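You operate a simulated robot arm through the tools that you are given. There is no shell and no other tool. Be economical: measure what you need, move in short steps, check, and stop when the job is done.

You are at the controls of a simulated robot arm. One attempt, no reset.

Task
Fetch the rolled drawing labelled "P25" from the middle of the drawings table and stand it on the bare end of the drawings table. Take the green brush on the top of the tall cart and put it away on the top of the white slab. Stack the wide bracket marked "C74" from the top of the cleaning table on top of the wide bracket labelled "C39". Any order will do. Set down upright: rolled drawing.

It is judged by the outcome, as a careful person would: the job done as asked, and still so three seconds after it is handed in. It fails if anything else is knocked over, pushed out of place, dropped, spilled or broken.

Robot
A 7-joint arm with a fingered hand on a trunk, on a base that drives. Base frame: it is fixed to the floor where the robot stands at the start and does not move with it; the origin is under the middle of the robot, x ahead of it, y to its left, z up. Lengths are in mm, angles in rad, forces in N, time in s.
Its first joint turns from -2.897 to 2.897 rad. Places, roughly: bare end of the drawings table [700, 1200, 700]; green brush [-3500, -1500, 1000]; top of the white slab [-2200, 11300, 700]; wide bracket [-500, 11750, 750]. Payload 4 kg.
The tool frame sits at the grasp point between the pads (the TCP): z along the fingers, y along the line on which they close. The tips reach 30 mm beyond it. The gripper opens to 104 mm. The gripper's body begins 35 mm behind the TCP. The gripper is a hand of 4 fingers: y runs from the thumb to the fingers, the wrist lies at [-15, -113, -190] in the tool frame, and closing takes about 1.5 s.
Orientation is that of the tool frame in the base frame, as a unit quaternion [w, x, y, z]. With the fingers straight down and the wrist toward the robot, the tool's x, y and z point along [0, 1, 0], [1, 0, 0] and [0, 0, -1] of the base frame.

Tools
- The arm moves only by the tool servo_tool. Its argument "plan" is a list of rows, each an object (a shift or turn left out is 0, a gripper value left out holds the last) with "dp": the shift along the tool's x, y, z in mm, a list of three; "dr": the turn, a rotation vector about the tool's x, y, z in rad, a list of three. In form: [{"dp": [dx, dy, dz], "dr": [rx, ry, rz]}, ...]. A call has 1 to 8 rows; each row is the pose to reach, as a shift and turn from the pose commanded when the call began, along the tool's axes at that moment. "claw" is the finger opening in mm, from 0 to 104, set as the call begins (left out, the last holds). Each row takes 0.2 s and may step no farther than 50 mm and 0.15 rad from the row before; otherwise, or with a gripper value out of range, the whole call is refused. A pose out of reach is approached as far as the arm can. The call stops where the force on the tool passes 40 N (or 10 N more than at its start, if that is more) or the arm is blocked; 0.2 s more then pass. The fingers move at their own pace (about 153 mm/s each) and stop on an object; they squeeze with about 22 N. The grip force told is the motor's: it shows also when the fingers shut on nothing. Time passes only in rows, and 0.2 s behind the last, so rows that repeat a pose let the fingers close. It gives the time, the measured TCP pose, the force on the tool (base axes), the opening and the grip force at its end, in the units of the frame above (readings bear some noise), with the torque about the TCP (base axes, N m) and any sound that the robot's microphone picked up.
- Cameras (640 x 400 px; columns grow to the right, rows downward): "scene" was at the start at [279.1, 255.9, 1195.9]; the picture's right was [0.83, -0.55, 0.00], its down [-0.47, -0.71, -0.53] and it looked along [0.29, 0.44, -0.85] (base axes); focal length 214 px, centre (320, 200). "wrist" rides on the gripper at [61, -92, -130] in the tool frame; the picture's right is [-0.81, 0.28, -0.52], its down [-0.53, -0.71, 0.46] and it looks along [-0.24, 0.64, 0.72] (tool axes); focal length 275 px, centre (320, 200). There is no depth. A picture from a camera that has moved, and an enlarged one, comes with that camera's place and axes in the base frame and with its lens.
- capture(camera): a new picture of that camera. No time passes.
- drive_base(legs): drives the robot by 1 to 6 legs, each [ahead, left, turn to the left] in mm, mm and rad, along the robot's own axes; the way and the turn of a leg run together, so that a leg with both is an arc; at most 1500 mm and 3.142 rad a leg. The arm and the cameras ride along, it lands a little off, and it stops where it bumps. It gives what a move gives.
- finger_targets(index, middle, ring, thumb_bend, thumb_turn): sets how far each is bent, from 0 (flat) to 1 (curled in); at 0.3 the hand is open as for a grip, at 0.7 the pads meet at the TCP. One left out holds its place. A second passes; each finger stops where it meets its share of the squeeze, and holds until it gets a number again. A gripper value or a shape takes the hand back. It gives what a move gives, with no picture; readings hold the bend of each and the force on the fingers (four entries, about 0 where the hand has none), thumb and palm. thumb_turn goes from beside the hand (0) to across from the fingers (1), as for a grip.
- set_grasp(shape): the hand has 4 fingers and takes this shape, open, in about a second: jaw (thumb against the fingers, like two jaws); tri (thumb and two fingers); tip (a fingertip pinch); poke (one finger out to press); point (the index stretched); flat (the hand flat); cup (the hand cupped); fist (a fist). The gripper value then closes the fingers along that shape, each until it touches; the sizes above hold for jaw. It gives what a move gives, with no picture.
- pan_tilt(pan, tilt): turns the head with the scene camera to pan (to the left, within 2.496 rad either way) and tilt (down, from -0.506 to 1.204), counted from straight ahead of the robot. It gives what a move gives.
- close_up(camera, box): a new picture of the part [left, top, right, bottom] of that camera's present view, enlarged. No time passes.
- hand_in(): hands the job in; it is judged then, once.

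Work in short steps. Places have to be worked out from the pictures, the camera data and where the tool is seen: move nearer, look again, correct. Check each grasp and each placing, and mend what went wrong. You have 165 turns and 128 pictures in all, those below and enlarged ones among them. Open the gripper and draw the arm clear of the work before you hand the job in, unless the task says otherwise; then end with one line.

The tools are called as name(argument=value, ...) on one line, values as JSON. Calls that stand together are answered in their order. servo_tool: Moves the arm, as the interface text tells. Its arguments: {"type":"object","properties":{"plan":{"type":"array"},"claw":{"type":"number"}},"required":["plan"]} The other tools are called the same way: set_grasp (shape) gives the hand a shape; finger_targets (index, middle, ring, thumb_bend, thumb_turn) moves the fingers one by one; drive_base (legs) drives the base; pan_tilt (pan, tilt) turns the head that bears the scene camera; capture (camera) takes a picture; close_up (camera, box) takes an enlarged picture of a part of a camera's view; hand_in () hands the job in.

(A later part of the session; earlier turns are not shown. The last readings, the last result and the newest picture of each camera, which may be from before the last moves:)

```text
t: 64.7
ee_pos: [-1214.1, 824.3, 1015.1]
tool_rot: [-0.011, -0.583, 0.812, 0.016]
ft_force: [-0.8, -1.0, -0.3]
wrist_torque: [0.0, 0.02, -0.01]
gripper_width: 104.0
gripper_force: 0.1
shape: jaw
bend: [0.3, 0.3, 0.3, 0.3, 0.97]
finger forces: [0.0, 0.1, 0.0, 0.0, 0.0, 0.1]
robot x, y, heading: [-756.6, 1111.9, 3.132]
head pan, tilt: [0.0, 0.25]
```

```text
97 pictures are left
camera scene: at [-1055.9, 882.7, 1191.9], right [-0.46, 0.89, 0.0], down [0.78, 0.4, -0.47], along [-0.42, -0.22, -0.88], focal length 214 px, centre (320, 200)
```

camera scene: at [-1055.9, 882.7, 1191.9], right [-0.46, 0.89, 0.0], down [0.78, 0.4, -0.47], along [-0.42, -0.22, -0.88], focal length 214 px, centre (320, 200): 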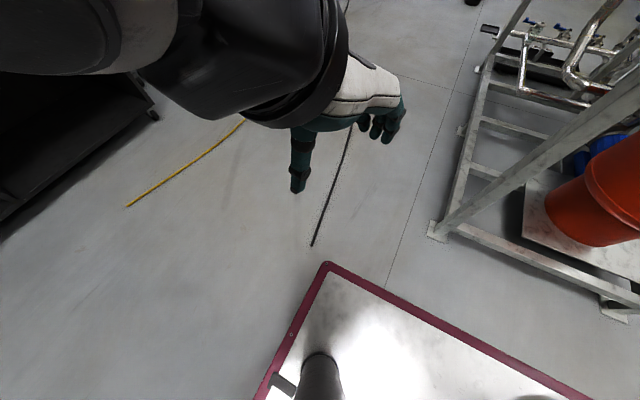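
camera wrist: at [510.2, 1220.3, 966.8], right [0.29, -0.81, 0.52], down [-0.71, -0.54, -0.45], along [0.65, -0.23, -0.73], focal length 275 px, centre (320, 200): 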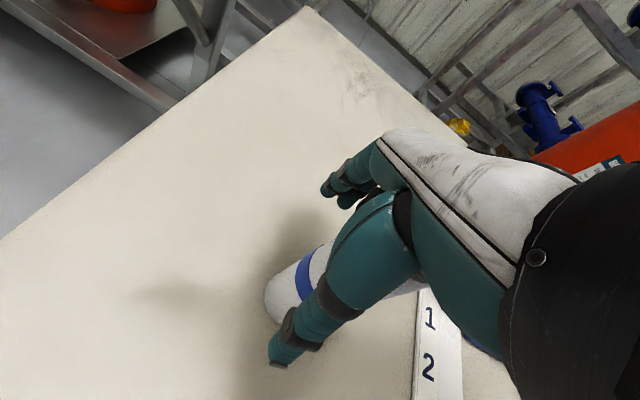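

The arm's elbow presses against the camera mast. I move the hand out ahead of the robot, squared up, so the head is freed.

servo_tool(plan=[{"dp": [-20, 41, 0], "dr": [0, 0, -0.06]}, {"dp": [-40, 82, 0], "dr": [0, 0, -0.12]}, {"dp": [-60, 123, 0], "dr": [0, 0, -0.18]}, {"dp": [-80, 164, 0], "dr": [0, 0, -0.24]}, {"dp": [-100, 205, 0], "dr": [0, 0, -0.3]}, {"dp": [-116, 243, 0], "dr": [0, 0, -0.325]}, {"dp": [-116, 243, 0], "dr": [0, 0, -0.325]}])

pan_tilt(pan=0.8, tilt=0.25)

capture(camera="scene")

```text
t: 66.3
ee_pos: [-1406.7, 1012.0, 1024.7]
tool_rot: [0.009, 0.707, -0.707, -0.017]
ft_force: [0.1, 0.1, 0.3]
wrist_torque: [-0.01, -0.02, 0.0]
gripper_width: 104.0
gripper_force: 0.1
shape: jaw
bend: [0.3, 0.3, 0.3, 0.3, 0.97]
finger forces: [0.1, 0.1, 0.0, 0.0, 0.0, 0.0]
robot x, y, heading: [-756.0, 1110.7, 3.136]
head pan, tilt: [0.0, 0.25]
```

```text
t: 67.5
ee_pos: [-1406.3, 1011.3, 1024.0]
tool_rot: [0.008, 0.707, -0.707, -0.018]
ft_force: [0.6, -0.1, -0.4]
wrist_torque: [-0.04, 0.0, 0.03]
gripper_width: 104.0
gripper_force: 0.0
shape: jaw
bend: [0.3, 0.3, 0.3, 0.3, 0.97]
finger forces: [0.0, 0.0, 0.0, 0.0, 0.0, 0.1]
robot x, y, heading: [-760.4, 1114.0, 3.13]
head pan, tilt: [0.799, 0.25]
```

```text
96 pictures are left
camera scene: at [-1064.2, 846.0, 1261.3], right [-0.71, 0.7, 0.0], down [0.17, 0.18, -0.97], along [-0.68, -0.69, -0.25], focal length 214 px, centre (320, 200)
```

scene: 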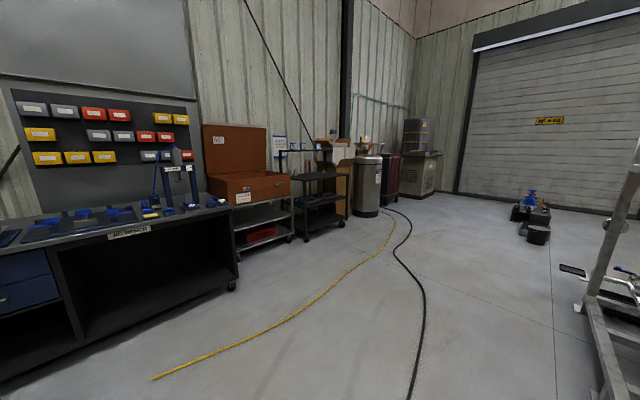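

The tall cart fits the dark tiered one around pixel (325, 165). I zoom in on it.

close_up(camera="scene", box=[230, 120, 410, 250])

pan_tilt(pan=-0.5, tilt=0.25)

capture(camera="scene")

```text
3.08 times, centred on (320, 185) of scene
camera zoom: at [-1064.2, 846.0, 1261.3], right [-0.71, 0.7, 0.0], down [0.17, 0.18, -0.97], along [-0.68, -0.69, -0.25], focal length 660 px, centre (320, 246)
```

zoom: 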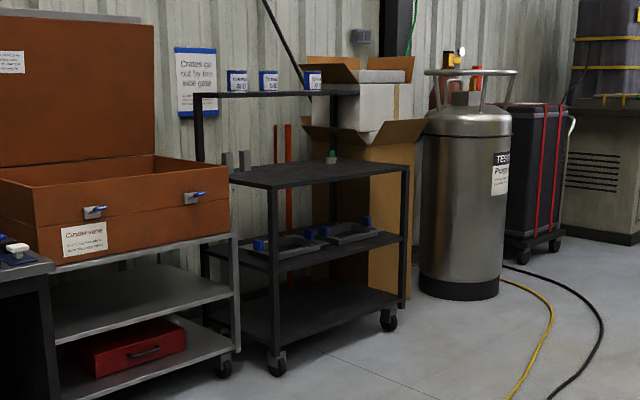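

```text
t: 68.9
ee_pos: [-1405.8, 1010.0, 1024.0]
tool_rot: [-0.009, -0.707, 0.707, 0.017]
ft_force: [-0.3, -0.3, 0.3]
wrist_torque: [-0.01, 0.02, -0.01]
gripper_width: 103.8
gripper_force: 0.1
shape: jaw
bend: [0.3, 0.3, 0.3, 0.3, 0.97]
finger forces: [0.1, 0.2, 0.0, 0.0, 0.0, 0.0]
robot x, y, heading: [-758.6, 1114.6, 3.132]
head pan, tilt: [-0.499, 0.25]
```

```text
94 pictures are left
camera scene: at [-1080.0, 957.7, 1261.3], right [0.49, 0.87, 0.0], down [0.22, -0.12, -0.97], along [-0.85, 0.47, -0.25], focal length 214 px, centre (320, 200)
```

scene: 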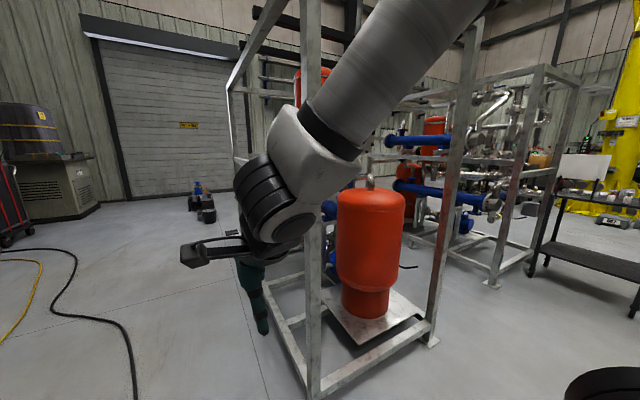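

The green brush is at the back of the tall cart's top (about (-3500, -1540)); cart front at y about -1200. I drive left away from the skid, ahead along open floor, and turn to face the cart.

drive_base(legs=[[0, 900, 0], [1370, 0, 0], [1370, 0, 0], [0, 0, 1.57]])

pan_tilt(pan=0.0, tilt=0.4)

capture(camera="scene")

```text
t: 90.3
ee_pos: [-3378.7, -435.7, 1023.7]
tool_rot: [0.019, 1.0, 0.004, -0.006]
ft_force: [0.0, 0.6, -0.2]
wrist_torque: [0.02, 0.02, 0.01]
gripper_width: 104.0
gripper_force: 0.0
shape: jaw
bend: [0.3, 0.3, 0.3, 0.3, 0.97]
finger forces: [0.1, 0.0, 0.0, 0.0, 0.0, 0.1]
robot x, y, heading: [-3480.3, 213.2, -1.571]
head pan, tilt: [-0.499, 0.25]
```

```text
t: 91.2
ee_pos: [-3379.1, -434.7, 1024.0]
tool_rot: [0.019, 1.0, 0.003, -0.006]
ft_force: [-0.3, -0.3, 0.0]
wrist_torque: [0.0, 0.02, 0.01]
gripper_width: 104.1
gripper_force: 0.1
shape: jaw
bend: [0.3, 0.3, 0.3, 0.3, 0.97]
finger forces: [0.0, 0.0, 0.1, 0.0, 0.0, 0.1]
robot x, y, heading: [-3482.0, 214.4, -1.572]
head pan, tilt: [0.0, 0.4]
```

```text
93 pictures are left
camera scene: at [-3282.8, -121.0, 1247.3], right [-1.0, 0.0, 0.0], down [0.0, 0.39, -0.92], along [0.0, -0.92, -0.39], focal length 214 px, centre (320, 200)
```

scene: 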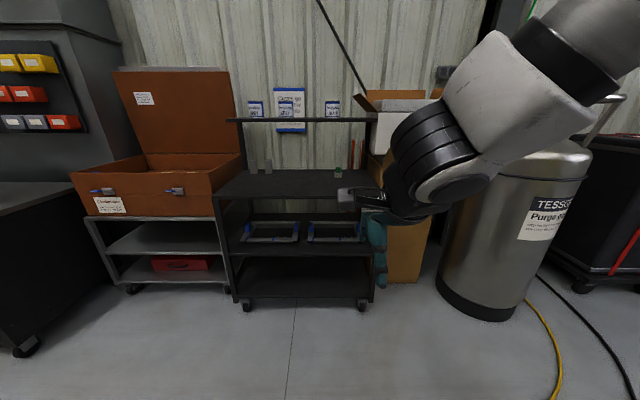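

The brush sits at pixel (338, 172) with a narrow upper shelf behind/above. I zoom in.

close_up(camera="scene", box=[210, 90, 400, 210])

```text
3.33 times, centred on (305, 150) of scene
camera zoom: at [-3282.8, -121.0, 1247.3], right [-1.0, 0.0, 0.0], down [0.0, 0.39, -0.92], along [0.0, -0.92, -0.39], focal length 715 px, centre (370, 367)
```

zoom: 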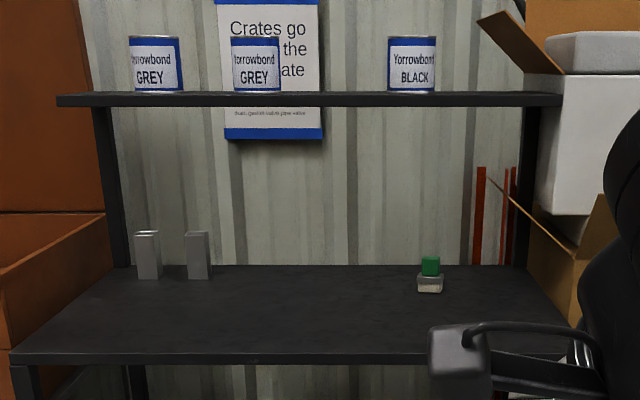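

The brush stands at about (-3408, -1551) on a top at z≈811, just under the front edge of an upper shelf (z≈1170). I drive ahead 900 and re-measure.

drive_base(legs=[[600, 0, 0], [300, 0, 0]])

pan_tilt(pan=0.0, tilt=0.6)

capture(camera="scene")

capture(camera="wrist")

```text
t: 96.3
ee_pos: [-3380.5, -1332.3, 1024.1]
tool_rot: [0.019, 1.0, 0.004, -0.006]
ft_force: [0.4, -0.1, 0.3]
wrist_torque: [-0.03, 0.02, 0.04]
gripper_width: 103.8
gripper_force: 0.1
shape: jaw
bend: [0.3, 0.3, 0.3, 0.3, 0.97]
finger forces: [0.1, 0.1, 0.0, 0.1, 0.0, 0.1]
robot x, y, heading: [-3485.4, -683.6, -1.574]
head pan, tilt: [0.0, 0.4]
```

```text
t: 97.0
ee_pos: [-3380.7, -1332.8, 1023.3]
tool_rot: [0.019, 1.0, 0.004, -0.006]
ft_force: [0.6, -0.2, 0.6]
wrist_torque: [0.04, -0.04, 0.02]
gripper_width: 104.2
gripper_force: 0.0
shape: jaw
bend: [0.3, 0.3, 0.3, 0.3, 0.97]
finger forces: [0.0, 0.0, 0.0, 0.0, 0.0, 0.0]
robot x, y, heading: [-3483.6, -682.3, -1.577]
head pan, tilt: [0.0, 0.6]
```

```text
91 pictures are left
camera scene: at [-3284.4, -1014.2, 1229.1], right [-1.0, 0.0, 0.0], down [0.0, 0.56, -0.83], along [0.0, -0.83, -0.56], focal length 214 px, centre (320, 200)
```

scene: 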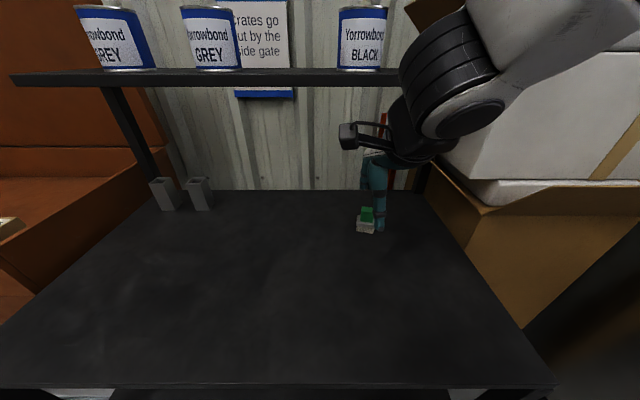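

```text
90 pictures are left
camera wrist: at [-3318.4, -1237.4, 1150.0], right [-0.8, -0.26, 0.54], down [-0.54, 0.69, -0.48], along [-0.25, -0.67, -0.7], focal length 275 px, centre (320, 200)
```

wrist: 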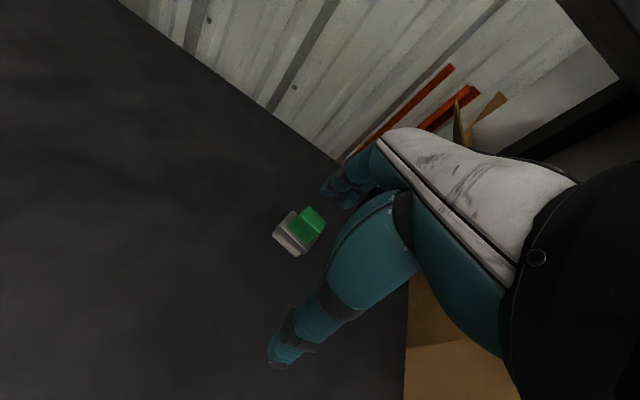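

Re-measured: top z≈847, brush at about (-3400, -1428), top ~915. Front edge of cart is y≈-1115. I zoom to see the brush's shape.

close_up(camera="scene", box=[340, 190, 400, 240])

close_up(camera="wrist", box=[250, 180, 350, 280])

```text
8.00 times, centred on (370, 215) of scene
camera zoom: at [-3284.4, -1014.2, 1229.1], right [-1.0, 0.0, 0.0], down [0.0, 0.56, -0.83], along [0.0, -0.83, -0.56], focal length 1716 px, centre (-80, 80)
```

zoom: 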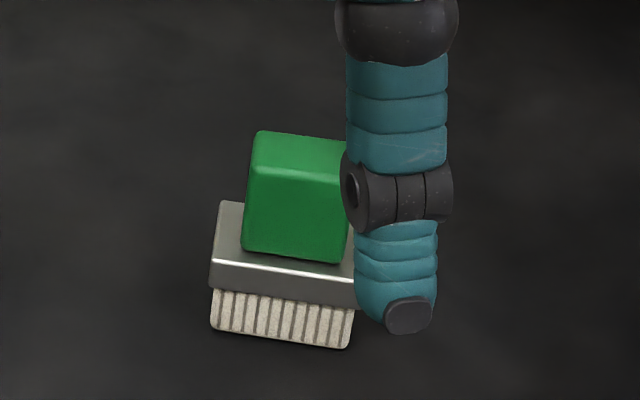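

```text
4.00 times, centred on (300, 230) of wrist
camera zoom: at [-3318.4, -1237.4, 1150.0], right [-0.8, -0.26, 0.54], down [-0.54, 0.69, -0.48], along [-0.25, -0.67, -0.7], focal length 1101 px, centre (400, 80)
```

zoom: 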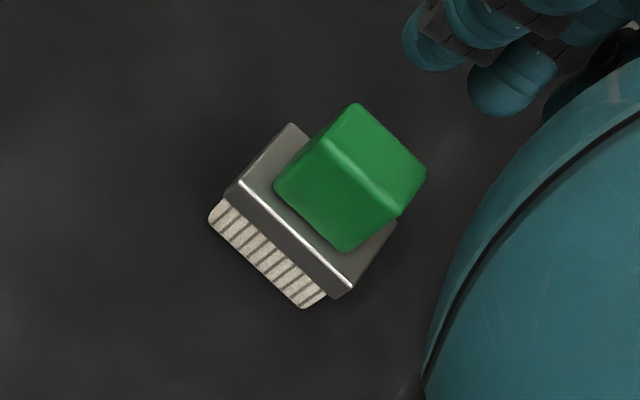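

The brush stands bristles-down: green grip block (about 32 mm) over a metal ferrule, turned about -0.2 rad. I level and turn the tool, drop to z≈968 and move over it.

servo_tool(plan=[{"dp": [-4, 5, 20], "dr": [0.02, 0.006, 0.1]}, {"dp": [-8, 10, 40], "dr": [0.038, 0.012, 0.2]}, {"dp": [-12, 30, 55], "dr": [0.038, 0.012, 0.22]}, {"dp": [-14, 60, 55], "dr": [0.038, 0.012, 0.22]}, {"dp": [-14, 88, 55], "dr": [0.038, 0.012, 0.22]}, {"dp": [-14, 95, 55], "dr": [0.038, 0.012, 0.22]}, {"dp": [-14, 95, 55], "dr": [0.038, 0.012, 0.22]}], claw=104)

close_up(camera="scene", box=[290, 130, 450, 260])

capture(camera="wrist")

```text
t: 98.6
ee_pos: [-3394.0, -1429.8, 972.5]
tool_rot: [0.0, 0.994, -0.106, 0.002]
ft_force: [-0.9, -0.5, 0.3]
wrist_torque: [0.04, -0.01, 0.03]
gripper_width: 103.9
gripper_force: 0.0
shape: jaw
bend: [0.3, 0.3, 0.3, 0.3, 0.97]
finger forces: [0.0, 0.0, 0.1, 0.0, 0.1, 0.0]
robot x, y, heading: [-3486.0, -680.8, -1.57]
head pan, tilt: [0.0, 0.6]
```

```text
3.08 times, centred on (370, 195) of scene
camera zoom: at [-3284.3, -1014.2, 1229.1], right [-1.0, 0.0, 0.0], down [0.0, 0.57, -0.83], along [0.0, -0.83, -0.57], focal length 660 px, centre (166, 215)
```

zoom: 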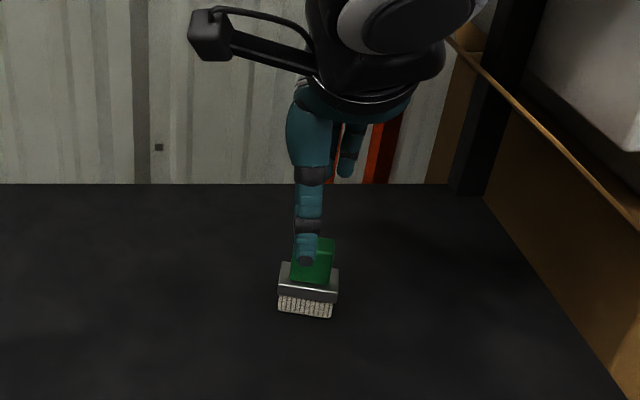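

```text
86 pictures are left
camera wrist: at [-3315.3, -1355.0, 1103.3], right [-0.85, -0.1, 0.51], down [-0.37, 0.81, -0.46], along [-0.37, -0.58, -0.73], focal length 275 px, centre (320, 200)
```

wrist: 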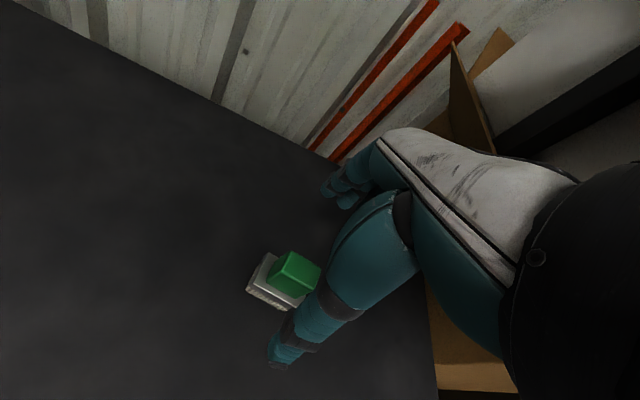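

Good alignment; I shift 4 mm and descend to z≈905, then close on the green block.

servo_tool(plan=[{"dp": [-4, 0, 20]}, {"dp": [-4, 0, 45]}, {"dp": [-4, 0, 67]}, {"dp": [-4, 0, 67]}])

servo_tool(plan=[{"dp": [0, 0, 0]}, {"dp": [0, 0, 0]}, {"dp": [0, 0, 0]}, {"dp": [0, 0, 0]}, {"dp": [0, 0, 0]}, {"dp": [0, 0, 0]}, {"dp": [0, 0, 0]}, {"dp": [0, 0, 0]}], claw=0)

close_up(camera="scene", box=[330, 160, 410, 250])

```text
t: 99.6
ee_pos: [-3397.5, -1427.8, 904.3]
tool_rot: [0.001, 0.994, -0.106, 0.003]
ft_force: [0.3, 0.3, 0.0]
wrist_torque: [0.02, 0.01, 0.03]
gripper_width: 103.8
gripper_force: 0.1
shape: jaw
bend: [0.3, 0.3, 0.3, 0.3, 0.97]
finger forces: [0.0, 0.0, 0.1, 0.0, 0.0, 0.0]
robot x, y, heading: [-3487.4, -680.6, -1.576]
head pan, tilt: [0.0, 0.6]
```

```text
t: 101.4
ee_pos: [-3397.8, -1428.3, 905.2]
tool_rot: [0.0, 0.994, -0.106, 0.002]
ft_force: [-0.6, 0.7, 0.1]
wrist_torque: [0.07, 0.01, 0.02]
gripper_width: 26.4
gripper_force: 22.5
shape: jaw
bend: [0.74, 0.56, 0.56, 0.74, 1.0]
finger forces: [11.3, 5.8, 2.4, 0.0, 19.9, 0.0]
robot x, y, heading: [-3483.9, -682.6, -1.573]
head pan, tilt: [0.0, 0.6]
```

```text
4.44 times, centred on (370, 205) of scene
camera zoom: at [-3284.4, -1014.2, 1229.1], right [-1.0, 0.0, 0.0], down [0.0, 0.56, -0.83], along [0.0, -0.83, -0.56], focal length 953 px, centre (98, 178)
```

zoom: 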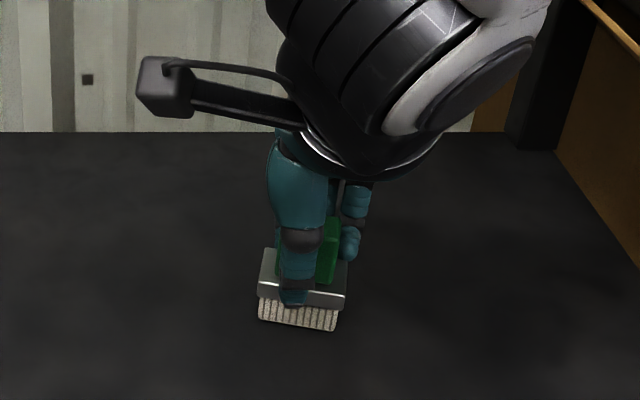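

All three fingers and thumb hold. I lift 50 mm and check.

servo_tool(plan=[{"dp": [0, 0, -10]}, {"dp": [0, 0, -30]}, {"dp": [0, 0, -50]}, {"dp": [0, 0, -50]}])

close_up(camera="scene", box=[330, 140, 430, 250])

```text
t: 102.4
ee_pos: [-3398.8, -1428.5, 956.0]
tool_rot: [0.001, 0.994, -0.106, 0.003]
ft_force: [0.1, -0.7, -0.2]
wrist_torque: [-0.01, -0.01, -0.01]
gripper_width: 26.2
gripper_force: 22.7
shape: jaw
bend: [0.74, 0.56, 0.57, 0.74, 1.0]
finger forces: [11.6, 5.4, 2.1, 0.1, 17.4, 0.1]
robot x, y, heading: [-3485.6, -684.1, -1.573]
head pan, tilt: [0.0, 0.6]
```

```text
3.64 times, centred on (380, 195) of scene
camera zoom: at [-3284.3, -1014.3, 1229.1], right [-1.0, 0.0, 0.0], down [0.0, 0.57, -0.82], along [0.0, -0.82, -0.57], focal length 780 px, centre (102, 218)
```

zoom: 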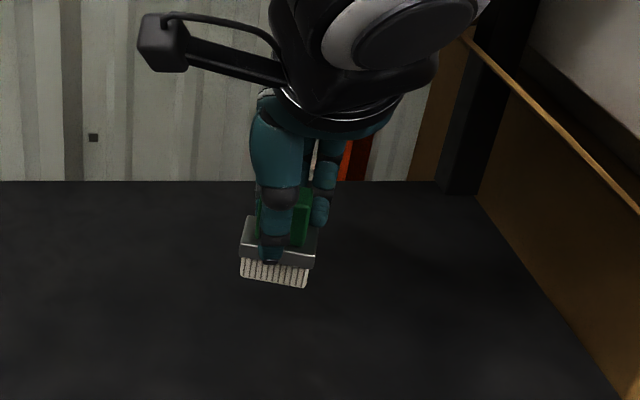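

The brush is held firmly, level. I back away from the cart, then draw the arm in and up for travel.

drive_base(legs=[[-450, 0, 0], [-450, 0, 0]])

servo_tool(plan=[{"dp": [0, -35, -20]}, {"dp": [0, -70, -40], "dr": [0, 0, -0.1]}, {"dp": [0, -100, -55], "dr": [0, 0, -0.2]}, {"dp": [0, -100, -55], "dr": [0, 0, -0.2]}])

drive_base(legs=[[0, 0, 1.57], [1490, 0, 0], [1490, 0, 0], [0, 0, 1.57]])

pan_tilt(pan=0.2, tilt=0.2)

capture(camera="scene")

```text
t: 107.4
ee_pos: [-3399.8, -536.2, 954.4]
tool_rot: [0.0, 0.994, -0.109, 0.002]
ft_force: [0.8, -0.3, -0.8]
wrist_torque: [-0.01, 0.0, 0.0]
gripper_width: 25.7
gripper_force: 22.2
shape: jaw
bend: [0.74, 0.56, 0.57, 0.74, 1.0]
finger forces: [11.5, 5.3, 2.3, 0.0, 17.1, 0.1]
robot x, y, heading: [-3481.7, 207.0, -1.577]
head pan, tilt: [0.0, 0.6]
```

```text
t: 108.4
ee_pos: [-3376.8, -437.3, 1011.1]
tool_rot: [-0.001, 1.0, -0.008, 0.002]
ft_force: [0.3, -0.2, -0.3]
wrist_torque: [0.0, 0.0, 0.01]
gripper_width: 25.8
gripper_force: 22.2
shape: jaw
bend: [0.74, 0.56, 0.57, 0.74, 1.0]
finger forces: [11.6, 5.4, 2.2, 0.1, 16.9, 0.1]
robot x, y, heading: [-3478.1, 207.9, -1.579]
head pan, tilt: [0.0, 0.6]
```

```text
t: 130.4
ee_pos: [-626.2, 921.9, 1010.8]
tool_rot: [-0.003, -0.009, 1.0, 0.001]
ft_force: [0.3, 0.3, -0.4]
wrist_torque: [-0.01, 0.01, -0.02]
gripper_width: 25.6
gripper_force: 22.4
shape: jaw
bend: [0.74, 0.56, 0.59, 0.74, 1.0]
finger forces: [11.6, 4.8, 3.2, 0.0, 16.7, 0.1]
robot x, y, heading: [-504.6, 277.0, 1.601]
head pan, tilt: [0.0, 0.6]
```

```text
t: 131.3
ee_pos: [-625.9, 920.5, 1010.8]
tool_rot: [-0.003, -0.009, 1.0, -0.001]
ft_force: [-0.5, -0.3, -0.1]
wrist_torque: [-0.01, -0.03, 0.02]
gripper_width: 25.4
gripper_force: 21.9
shape: jaw
bend: [0.74, 0.56, 0.59, 0.74, 1.0]
finger forces: [11.6, 4.8, 3.1, 0.1, 16.7, 0.0]
robot x, y, heading: [-499.7, 274.1, 1.599]
head pan, tilt: [0.201, 0.201]
```

```text
83 pictures are left
camera scene: at [-726.6, 603.1, 1265.8], right [0.97, 0.23, 0.0], down [0.05, -0.2, -0.98], along [-0.22, 0.95, -0.2], focal length 214 px, centre (320, 200)
```

scene: 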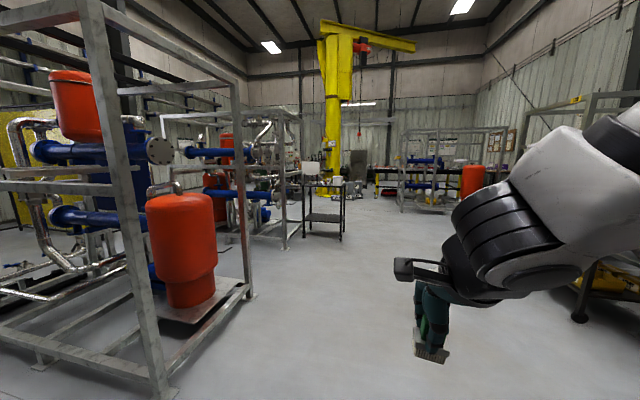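

The aisle ahead looks open; the slab and cleaning table should be in the far centre. I zoom there.

close_up(camera="scene", box=[260, 120, 480, 260])

```text
2.86 times, centred on (370, 190) of scene
camera zoom: at [-726.6, 603.1, 1265.8], right [0.97, 0.23, 0.0], down [0.05, -0.2, -0.98], along [-0.22, 0.95, -0.2], focal length 613 px, centre (177, 229)
```

zoom: 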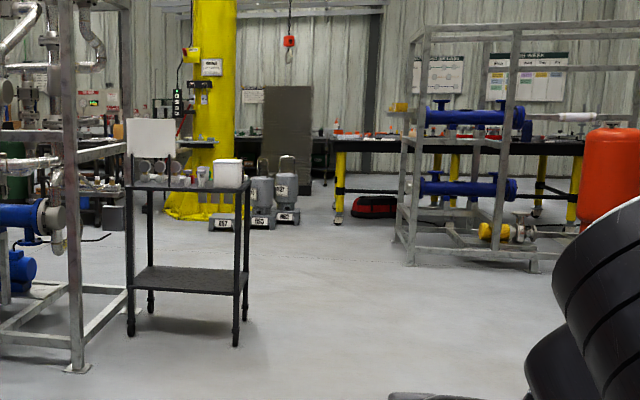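

Left cart edge x≈-1050 at y≈3700, right skid x≈26 at y≈5800. I drive up the aisle at x≈-420 to y≈4500.

drive_base(legs=[[0, -80, -0.03], [1450, 0, 0], [1450, 0, 0], [1300, 0, 0]])

capture(camera="scene")

```text
t: 152.1
ee_pos: [-537.5, 5125.8, 1011.1]
tool_rot: [-0.002, -0.001, 1.0, 0.0]
ft_force: [0.1, -0.1, -0.1]
wrist_torque: [0.01, -0.01, 0.01]
gripper_width: 25.5
gripper_force: 21.7
shape: jaw
bend: [0.74, 0.56, 0.59, 0.74, 1.0]
finger forces: [11.7, 4.9, 3.2, 0.0, 16.3, 0.1]
robot x, y, heading: [-419.2, 4485.1, 1.586]
head pan, tilt: [0.201, 0.201]
```

```text
81 pictures are left
camera scene: at [-641.9, 4809.1, 1265.8], right [0.98, 0.21, 0.0], down [0.04, -0.19, -0.98], along [-0.21, 0.96, -0.2], focal length 214 px, centre (320, 200)
```

scene: 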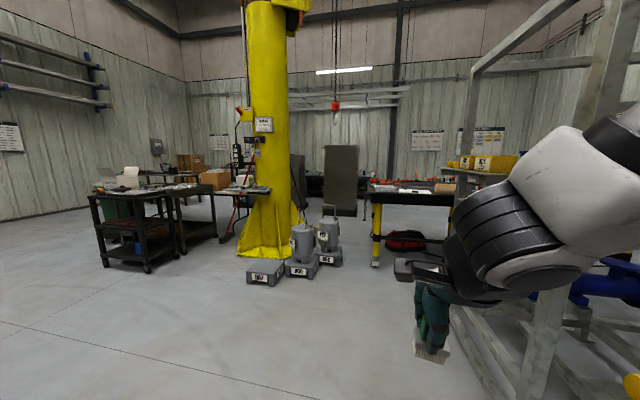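

The gap ahead by the pumps is too narrow; the open floor seems to be on the left of the dark carts. I move up to y≈5150 and look left.

drive_base(legs=[[650, 0, -0.015]])

pan_tilt(pan=1.2, tilt=0.25)

capture(camera="scene")

```text
t: 155.7
ee_pos: [-527.5, 5776.6, 1011.0]
tool_rot: [-0.002, 0.008, 1.0, 0.001]
ft_force: [0.4, 0.1, -0.9]
wrist_torque: [0.03, 0.0, 0.0]
gripper_width: 25.6
gripper_force: 22.3
shape: jaw
bend: [0.74, 0.56, 0.59, 0.74, 1.0]
finger forces: [11.7, 4.8, 3.2, 0.0, 16.2, 0.0]
robot x, y, heading: [-423.7, 5130.4, 1.569]
head pan, tilt: [0.201, 0.201]
```

```text
t: 157.0
ee_pos: [-528.0, 5776.2, 1011.0]
tool_rot: [-0.001, 0.008, 1.0, 0.001]
ft_force: [0.5, 0.2, -0.8]
wrist_torque: [-0.01, 0.0, 0.01]
gripper_width: 25.3
gripper_force: 21.6
shape: jaw
bend: [0.74, 0.56, 0.59, 0.74, 1.0]
finger forces: [11.6, 4.7, 3.3, 0.0, 16.1, 0.0]
robot x, y, heading: [-422.3, 5131.3, 1.561]
head pan, tilt: [1.201, 0.25]
```

```text
80 pictures are left
camera scene: at [-706.9, 5403.7, 1261.3], right [0.37, 0.93, 0.0], down [0.23, -0.09, -0.97], along [-0.9, 0.36, -0.25], focal length 214 px, centre (320, 200)
```

scene: 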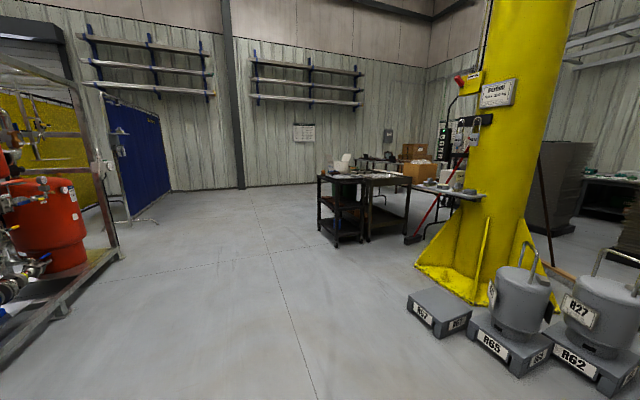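

The floor to the left is wide open (carts end near x≈-3500, y≈6500). I strafe left to x≈-4700 and look ahead.

drive_base(legs=[[0, 1430, 0], [0, 1430, 0], [0, 1430, 0]])

pan_tilt(pan=0.0, tilt=0.2)

capture(camera="scene")

```text
t: 177.6
ee_pos: [-4832.3, 5818.0, 1010.8]
tool_rot: [-0.002, 0.006, 1.0, 0.001]
ft_force: [0.6, 0.0, 0.1]
wrist_torque: [-0.06, 0.02, -0.03]
gripper_width: 25.5
gripper_force: 22.1
shape: jaw
bend: [0.74, 0.56, 0.59, 0.74, 1.0]
finger forces: [11.4, 4.8, 3.1, 0.0, 16.2, 0.1]
robot x, y, heading: [-4723.9, 5171.8, 1.567]
head pan, tilt: [1.201, 0.25]
```

```text
t: 179.0
ee_pos: [-4833.9, 5818.3, 1011.1]
tool_rot: [-0.001, 0.006, 1.0, 0.0]
ft_force: [-0.2, 1.0, -1.0]
wrist_torque: [0.0, 0.0, 0.0]
gripper_width: 25.6
gripper_force: 22.6
shape: jaw
bend: [0.74, 0.56, 0.59, 0.74, 1.0]
finger forces: [11.5, 4.9, 3.1, 0.0, 16.2, 0.0]
robot x, y, heading: [-4723.6, 5172.3, 1.567]
head pan, tilt: [0.0, 0.201]
```

```text
79 pictures are left
camera scene: at [-4923.0, 5505.1, 1265.8], right [1.0, 0.0, 0.0], down [0.0, -0.2, -0.98], along [0.0, 0.98, -0.2], focal length 214 px, centre (320, 200)
```

scene: 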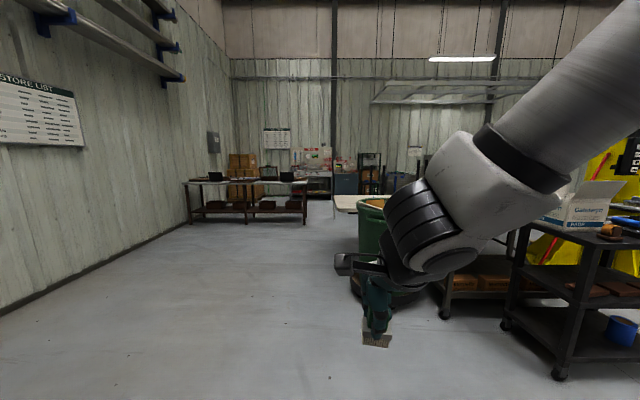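

A green bin is ahead near (-4600, 7400). I strafe 600 more left, advance 2000, and look to the right.

drive_base(legs=[[0, 650, 0], [1000, 0, 0], [1000, 0, 0]])

pan_tilt(pan=-0.1, tilt=0.2)

capture(camera="scene")

pan_tilt(pan=-1.2, tilt=0.2)

capture(camera="scene")

```text
t: 192.2
ee_pos: [-5476.8, 7829.6, 1010.3]
tool_rot: [-0.002, 0.007, 1.0, 0.0]
ft_force: [0.5, 0.3, -1.5]
wrist_torque: [0.02, -0.02, -0.03]
gripper_width: 25.5
gripper_force: 21.6
shape: jaw
bend: [0.74, 0.56, 0.59, 0.74, 1.0]
finger forces: [11.5, 4.8, 3.2, 0.1, 15.9, 0.0]
robot x, y, heading: [-5370.8, 7184.7, 1.564]
head pan, tilt: [0.0, 0.201]
```

```text
t: 192.9
ee_pos: [-5476.8, 7829.5, 1011.0]
tool_rot: [-0.002, 0.007, 1.0, 0.0]
ft_force: [-0.3, 0.1, -0.8]
wrist_torque: [0.0, 0.02, 0.0]
gripper_width: 25.5
gripper_force: 21.7
shape: jaw
bend: [0.74, 0.56, 0.59, 0.74, 1.0]
finger forces: [11.5, 4.7, 3.2, 0.1, 16.0, 0.0]
robot x, y, heading: [-5368.1, 7182.2, 1.567]
head pan, tilt: [-0.099, 0.201]
```

```text
78 pictures are left
camera scene: at [-5558.2, 7515.0, 1265.8], right [0.99, -0.1, 0.0], down [-0.02, -0.2, -0.98], along [0.1, 0.97, -0.2], focal length 214 px, centre (320, 200)
```

scene: 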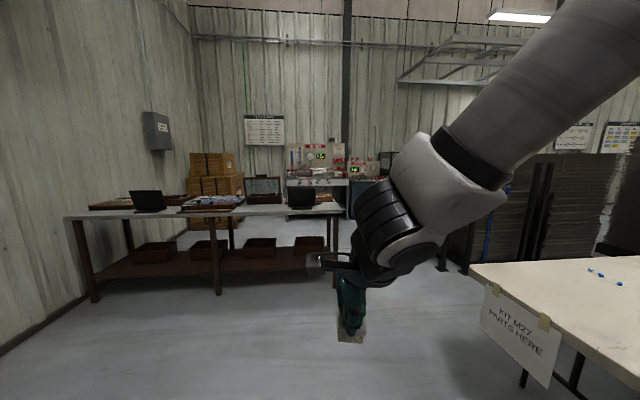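

```text
t: 194.2
ee_pos: [-5476.2, 7829.1, 1010.6]
tool_rot: [-0.001, 0.006, 1.0, 0.0]
ft_force: [0.0, 0.3, -0.9]
wrist_torque: [0.01, -0.01, 0.01]
gripper_width: 25.2
gripper_force: 22.0
shape: jaw
bend: [0.74, 0.56, 0.59, 0.74, 1.0]
finger forces: [11.4, 4.8, 3.0, 0.0, 15.7, 0.1]
robot x, y, heading: [-5368.5, 7180.6, 1.565]
head pan, tilt: [-1.201, 0.201]
```

```text
77 pictures are left
camera scene: at [-5480.7, 7455.8, 1265.8], right [0.36, -0.93, 0.0], down [-0.19, -0.07, -0.98], along [0.91, 0.35, -0.2], focal length 214 px, centre (320, 200)
```

scene: 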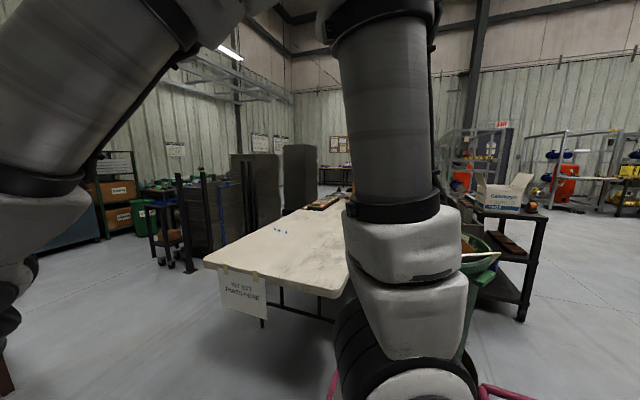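

The passage seems to lie between the kit table (y up to ≈8400) and dark panels/desk (≈9400+). I turn to face +x, back slightly, and strafe up to y≈8780 to look through.

drive_base(legs=[[0, 0, -1.565], [-200, 0, 0], [0, 800, 0], [0, 780, 0]])

pan_tilt(pan=0.0, tilt=0.3)

capture(camera="scene")

```text
t: 207.3
ee_pos: [-4922.4, 8873.3, 1011.3]
tool_rot: [-0.001, 0.71, 0.705, 0.001]
ft_force: [-0.2, 0.3, -1.8]
wrist_torque: [0.02, -0.01, -0.03]
gripper_width: 25.3
gripper_force: 21.8
shape: jaw
bend: [0.74, 0.57, 0.6, 0.75, 1.0]
finger forces: [11.4, 4.9, 3.0, 0.1, 16.3, 0.1]
robot x, y, heading: [-5566.4, 8761.3, 0.007]
head pan, tilt: [-1.201, 0.201]
```

```text
t: 208.7
ee_pos: [-4923.7, 8872.7, 1010.7]
tool_rot: [-0.002, 0.71, 0.704, 0.001]
ft_force: [0.8, -0.2, -1.1]
wrist_torque: [-0.02, 0.02, -0.01]
gripper_width: 25.4
gripper_force: 22.2
shape: jaw
bend: [0.74, 0.57, 0.6, 0.75, 1.0]
finger forces: [11.4, 4.9, 3.0, 0.0, 16.2, 0.1]
robot x, y, heading: [-5564.4, 8761.1, 0.003]
head pan, tilt: [0.0, 0.3]
```

```text
76 pictures are left
camera scene: at [-5234.1, 8961.3, 1256.6], right [0.0, -1.0, 0.0], down [-0.3, 0.0, -0.96], along [0.96, 0.0, -0.3], focal length 214 px, centre (320, 200)
```

scene: 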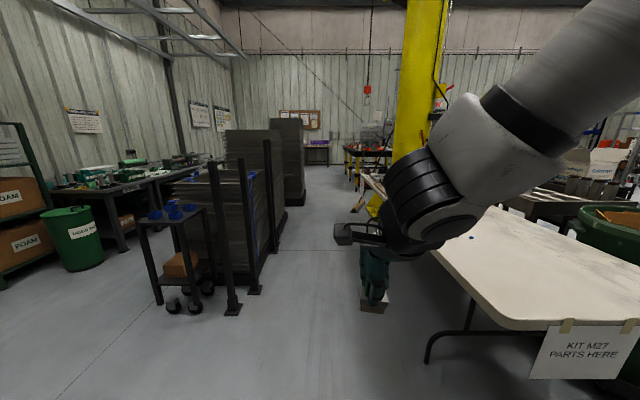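

There is a straight corridor between the panels (edge y≈9270–9440) and the kit table (y≈8430). I check my base's own width before entering.

pan_tilt(pan=-0.9, tilt=1.1)

capture(camera="scene")

pan_tilt(pan=0.7, tilt=0.5)

capture(camera="scene")

```text
t: 209.9
ee_pos: [-4922.9, 8871.6, 1010.8]
tool_rot: [-0.001, 0.71, 0.704, 0.001]
ft_force: [0.2, 0.0, -0.2]
wrist_torque: [-0.06, -0.01, -0.01]
gripper_width: 25.6
gripper_force: 21.8
shape: jaw
bend: [0.74, 0.57, 0.6, 0.75, 1.0]
finger forces: [11.6, 4.8, 2.9, 0.1, 16.2, 0.1]
robot x, y, heading: [-5566.5, 8762.9, 0.001]
head pan, tilt: [-0.901, 1.1]
```

```text
75 pictures are left
camera scene: at [-5288.1, 8911.7, 1190.5], right [-0.78, -0.62, 0.0], down [-0.56, 0.7, -0.45], along [0.28, -0.36, -0.89], focal length 214 px, centre (320, 200)
```

scene: 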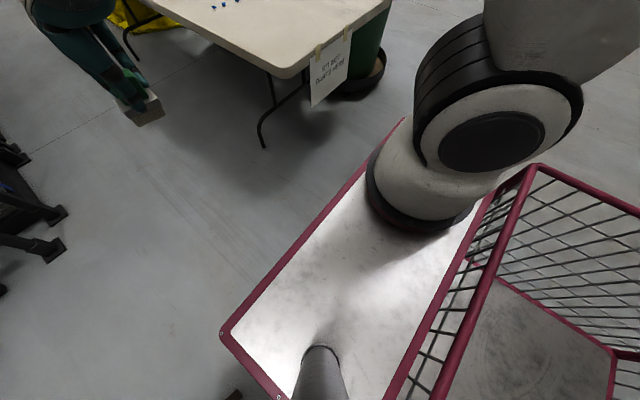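

```text
t: 211.6
ee_pos: [-4922.8, 8872.2, 1011.7]
tool_rot: [-0.002, 0.71, 0.704, 0.001]
ft_force: [0.0, -0.5, -0.8]
wrist_torque: [0.01, 0.01, 0.0]
gripper_width: 25.6
gripper_force: 22.4
shape: jaw
bend: [0.74, 0.57, 0.6, 0.75, 1.0]
finger forces: [11.3, 4.8, 2.9, 0.0, 16.3, 0.0]
robot x, y, heading: [-5569.3, 8759.7, 0.002]
head pan, tilt: [0.7, 0.499]
```

```text
74 pictures are left
camera scene: at [-5258.0, 9019.8, 1238.1], right [0.65, -0.76, 0.0], down [-0.37, -0.31, -0.88], along [0.67, 0.57, -0.48], focal length 214 px, centre (320, 200)
```

scene: 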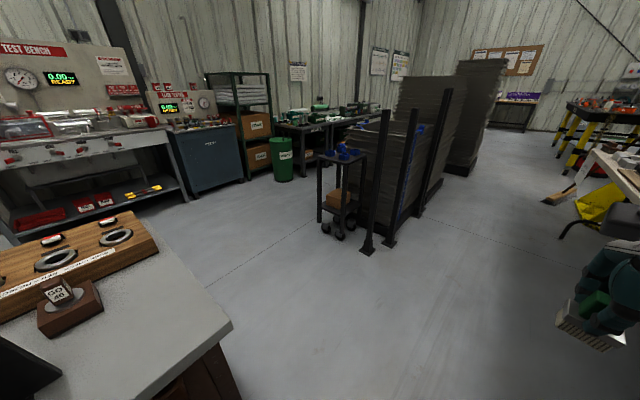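

My base is ±250 wide, front at +362, so the corridor fits. The slab/cleaning table should be near pixel (335–365, 110); I zoom.

close_up(camera="scene", box=[250, 60, 430, 220])

```text
2.50 times, centred on (340, 140) of scene
camera zoom: at [-5258.0, 9019.8, 1238.1], right [0.65, -0.76, 0.0], down [-0.37, -0.31, -0.88], along [0.67, 0.57, -0.48], focal length 536 px, centre (270, 350)
```

zoom: 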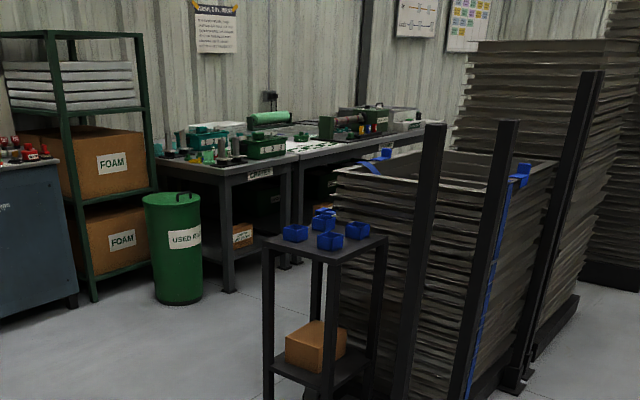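

I take the left side: between the desk (x<-5180) and small cart (x>-3960). I turn to face +y and go to about (-4600, 9900).

drive_base(legs=[[970, 0, 0], [0, 0, 1.57], [700, 0, 0], [400, 0, 0]])

pan_tilt(pan=-0.75, tilt=0.4)

capture(camera="scene")

```text
t: 218.3
ee_pos: [-4099.8, 9174.8, 1009.9]
tool_rot: [-0.001, 0.52, 0.854, 0.002]
ft_force: [-0.7, -0.2, -1.6]
wrist_torque: [-0.01, -0.02, 0.0]
gripper_width: 25.4
gripper_force: 21.7
shape: jaw
bend: [0.74, 0.57, 0.6, 0.75, 1.0]
finger forces: [11.5, 4.7, 3.1, 0.0, 16.0, 0.0]
robot x, y, heading: [-4622.6, 8776.4, 0.486]
head pan, tilt: [0.7, 0.499]
stopped in leg 2: the robot was blocked; the commanded pose is now the measured one
```

```text
t: 219.9
ee_pos: [-4099.9, 9174.7, 1010.7]
tool_rot: [-0.001, 0.519, 0.854, 0.001]
ft_force: [0.5, 0.4, -0.6]
wrist_torque: [0.02, 0.01, -0.01]
gripper_width: 25.2
gripper_force: 21.7
shape: jaw
bend: [0.74, 0.57, 0.6, 0.75, 1.0]
finger forces: [11.3, 4.8, 3.1, 0.0, 16.0, 0.0]
robot x, y, heading: [-4618.7, 8775.1, 0.484]
head pan, tilt: [-0.75, 0.4]
```

```text
72 pictures are left
camera scene: at [-4410.2, 9040.7, 1247.3], right [-0.26, -0.97, 0.0], down [-0.38, 0.1, -0.92], along [0.89, -0.24, -0.39], focal length 214 px, centre (320, 200)
```

scene: 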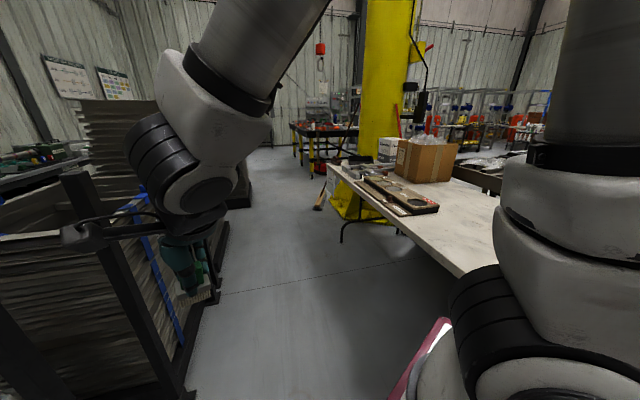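

The turn was blocked, probably by my base's right rear against the kit table's end. I ease away to the left in small arcs and finish the turn.

drive_base(legs=[[100, 250, 0], [0, 100, 0.3], [150, 0, 0.4], [0, 0, 0.385]])

pan_tilt(pan=-0.75, tilt=0.4)

capture(camera="scene")

```text
t: 225.1
ee_pos: [-4729.2, 9895.4, 1010.3]
tool_rot: [-0.002, 0.007, 1.0, 0.0]
ft_force: [0.1, 0.0, -0.7]
wrist_torque: [0.04, 0.01, 0.01]
gripper_width: 25.0
gripper_force: 21.8
shape: jaw
bend: [0.74, 0.57, 0.6, 0.75, 1.0]
finger forces: [11.3, 4.6, 2.9, 0.0, 16.0, 0.1]
robot x, y, heading: [-4623.0, 9250.9, 1.567]
head pan, tilt: [-0.75, 0.4]
```

```text
t: 225.7
ee_pos: [-4729.0, 9895.8, 1010.4]
tool_rot: [-0.002, 0.006, 1.0, -0.001]
ft_force: [0.3, 0.4, -0.3]
wrist_torque: [-0.02, 0.02, -0.01]
gripper_width: 24.8
gripper_force: 21.6
shape: jaw
bend: [0.74, 0.57, 0.6, 0.75, 1.0]
finger forces: [11.4, 4.6, 2.9, 0.1, 16.0, 0.1]
robot x, y, heading: [-4622.7, 9254.5, 1.564]
head pan, tilt: [-0.75, 0.4]
```

```text
71 pictures are left
camera scene: at [-4757.2, 9556.2, 1247.3], right [0.73, -0.69, 0.0], down [-0.27, -0.28, -0.92], along [0.63, 0.67, -0.39], focal length 214 px, centre (320, 200)
```

scene: 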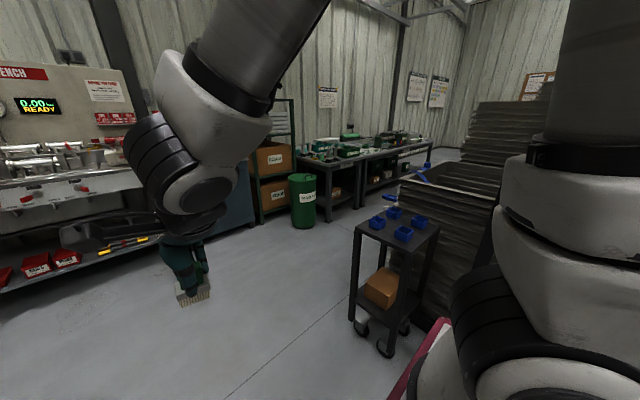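

The passage between the small cart/racks and the benches looks about 1 m wide. I go up to y≈10600, turn to face +x and look along it.

drive_base(legs=[[1150, 0, 0], [0, 0, -1.565], [0, 230, 0]])

pan_tilt(pan=0.15, tilt=0.4)

capture(camera="scene")

```text
t: 236.7
ee_pos: [-3975.3, 10735.4, 1010.7]
tool_rot: [-0.001, 0.709, 0.705, 0.001]
ft_force: [0.2, 0.1, 0.1]
wrist_torque: [0.02, -0.01, 0.02]
gripper_width: 25.0
gripper_force: 22.0
shape: jaw
bend: [0.74, 0.57, 0.61, 0.75, 1.0]
finger forces: [11.2, 4.5, 2.8, 0.0, 16.2, 0.0]
robot x, y, heading: [-4622.9, 10627.0, 0.01]
head pan, tilt: [-0.75, 0.4]
```

```text
t: 237.9
ee_pos: [-3975.2, 10735.3, 1010.5]
tool_rot: [-0.001, 0.709, 0.705, 0.001]
ft_force: [0.7, 0.6, -1.1]
wrist_torque: [-0.01, 0.02, 0.0]
gripper_width: 25.0
gripper_force: 21.7
shape: jaw
bend: [0.74, 0.57, 0.61, 0.75, 1.0]
finger forces: [11.2, 4.4, 2.9, 0.0, 16.2, 0.0]
robot x, y, heading: [-4621.8, 10621.3, 0.011]
head pan, tilt: [0.15, 0.4]
```

```text
70 pictures are left
camera scene: at [-4288.2, 10837.4, 1247.3], right [0.15, -0.99, 0.0], down [-0.38, -0.06, -0.92], along [0.91, 0.14, -0.39], focal length 214 px, centre (320, 200)
```

scene: 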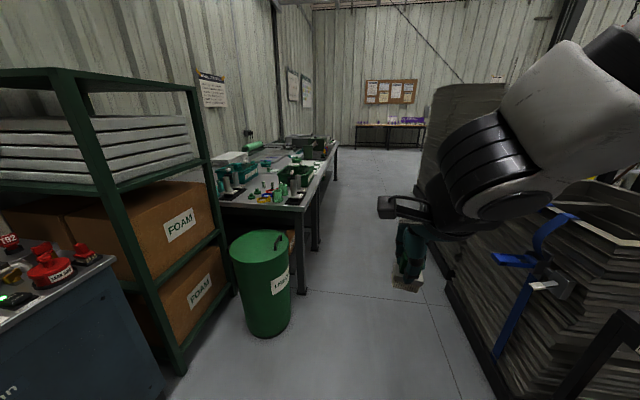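

Corridor y from 10074 to 11150. I zoom on the bench to find the slab.

close_up(camera="scene", box=[200, 120, 350, 220])

```text
4.00 times, centred on (275, 170) of scene
camera zoom: at [-4288.2, 10837.4, 1247.3], right [0.15, -0.99, 0.0], down [-0.38, -0.06, -0.92], along [0.91, 0.14, -0.39], focal length 858 px, centre (500, 320)
```

zoom: 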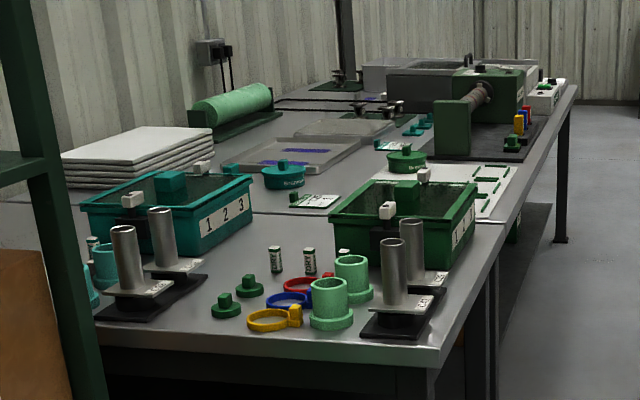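

The white board with green marks fits the slab position (≈(-2270, 11220)). I advance 1500 along the corridor and look from nearer.

drive_base(legs=[[1400, 0, -0.01]])

pan_tilt(pan=0.75, tilt=0.5)

capture(camera="scene")

```text
t: 244.8
ee_pos: [-2580.5, 10726.8, 1010.6]
tool_rot: [-0.002, 0.713, 0.702, 0.002]
ft_force: [-0.5, 0.1, -1.0]
wrist_torque: [0.02, -0.01, -0.04]
gripper_width: 25.1
gripper_force: 22.6
shape: jaw
bend: [0.74, 0.57, 0.61, 0.75, 1.0]
finger forces: [11.2, 4.5, 2.9, 0.0, 16.1, 0.0]
robot x, y, heading: [-3227.8, 10620.1, -0.01]
head pan, tilt: [0.15, 0.4]
```

```text
t: 245.8
ee_pos: [-2581.8, 10727.8, 1011.2]
tool_rot: [-0.001, 0.713, 0.701, 0.001]
ft_force: [-0.5, 0.1, -0.4]
wrist_torque: [0.0, -0.02, -0.01]
gripper_width: 25.1
gripper_force: 22.2
shape: jaw
bend: [0.74, 0.57, 0.61, 0.75, 1.0]
finger forces: [11.1, 4.6, 2.9, 0.1, 16.1, 0.0]
robot x, y, heading: [-3229.6, 10621.3, -0.008]
head pan, tilt: [0.75, 0.499]
```

```text
68 pictures are left
camera scene: at [-2917.7, 10880.6, 1238.2], right [0.68, -0.74, 0.0], down [-0.35, -0.32, -0.88], along [0.65, 0.59, -0.48], focal length 214 px, centre (320, 200)
```

scene: 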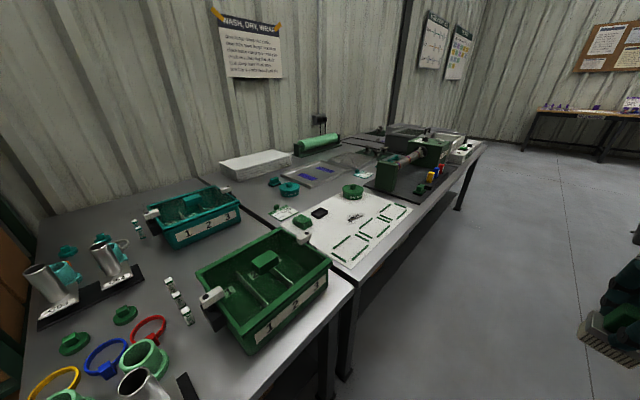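

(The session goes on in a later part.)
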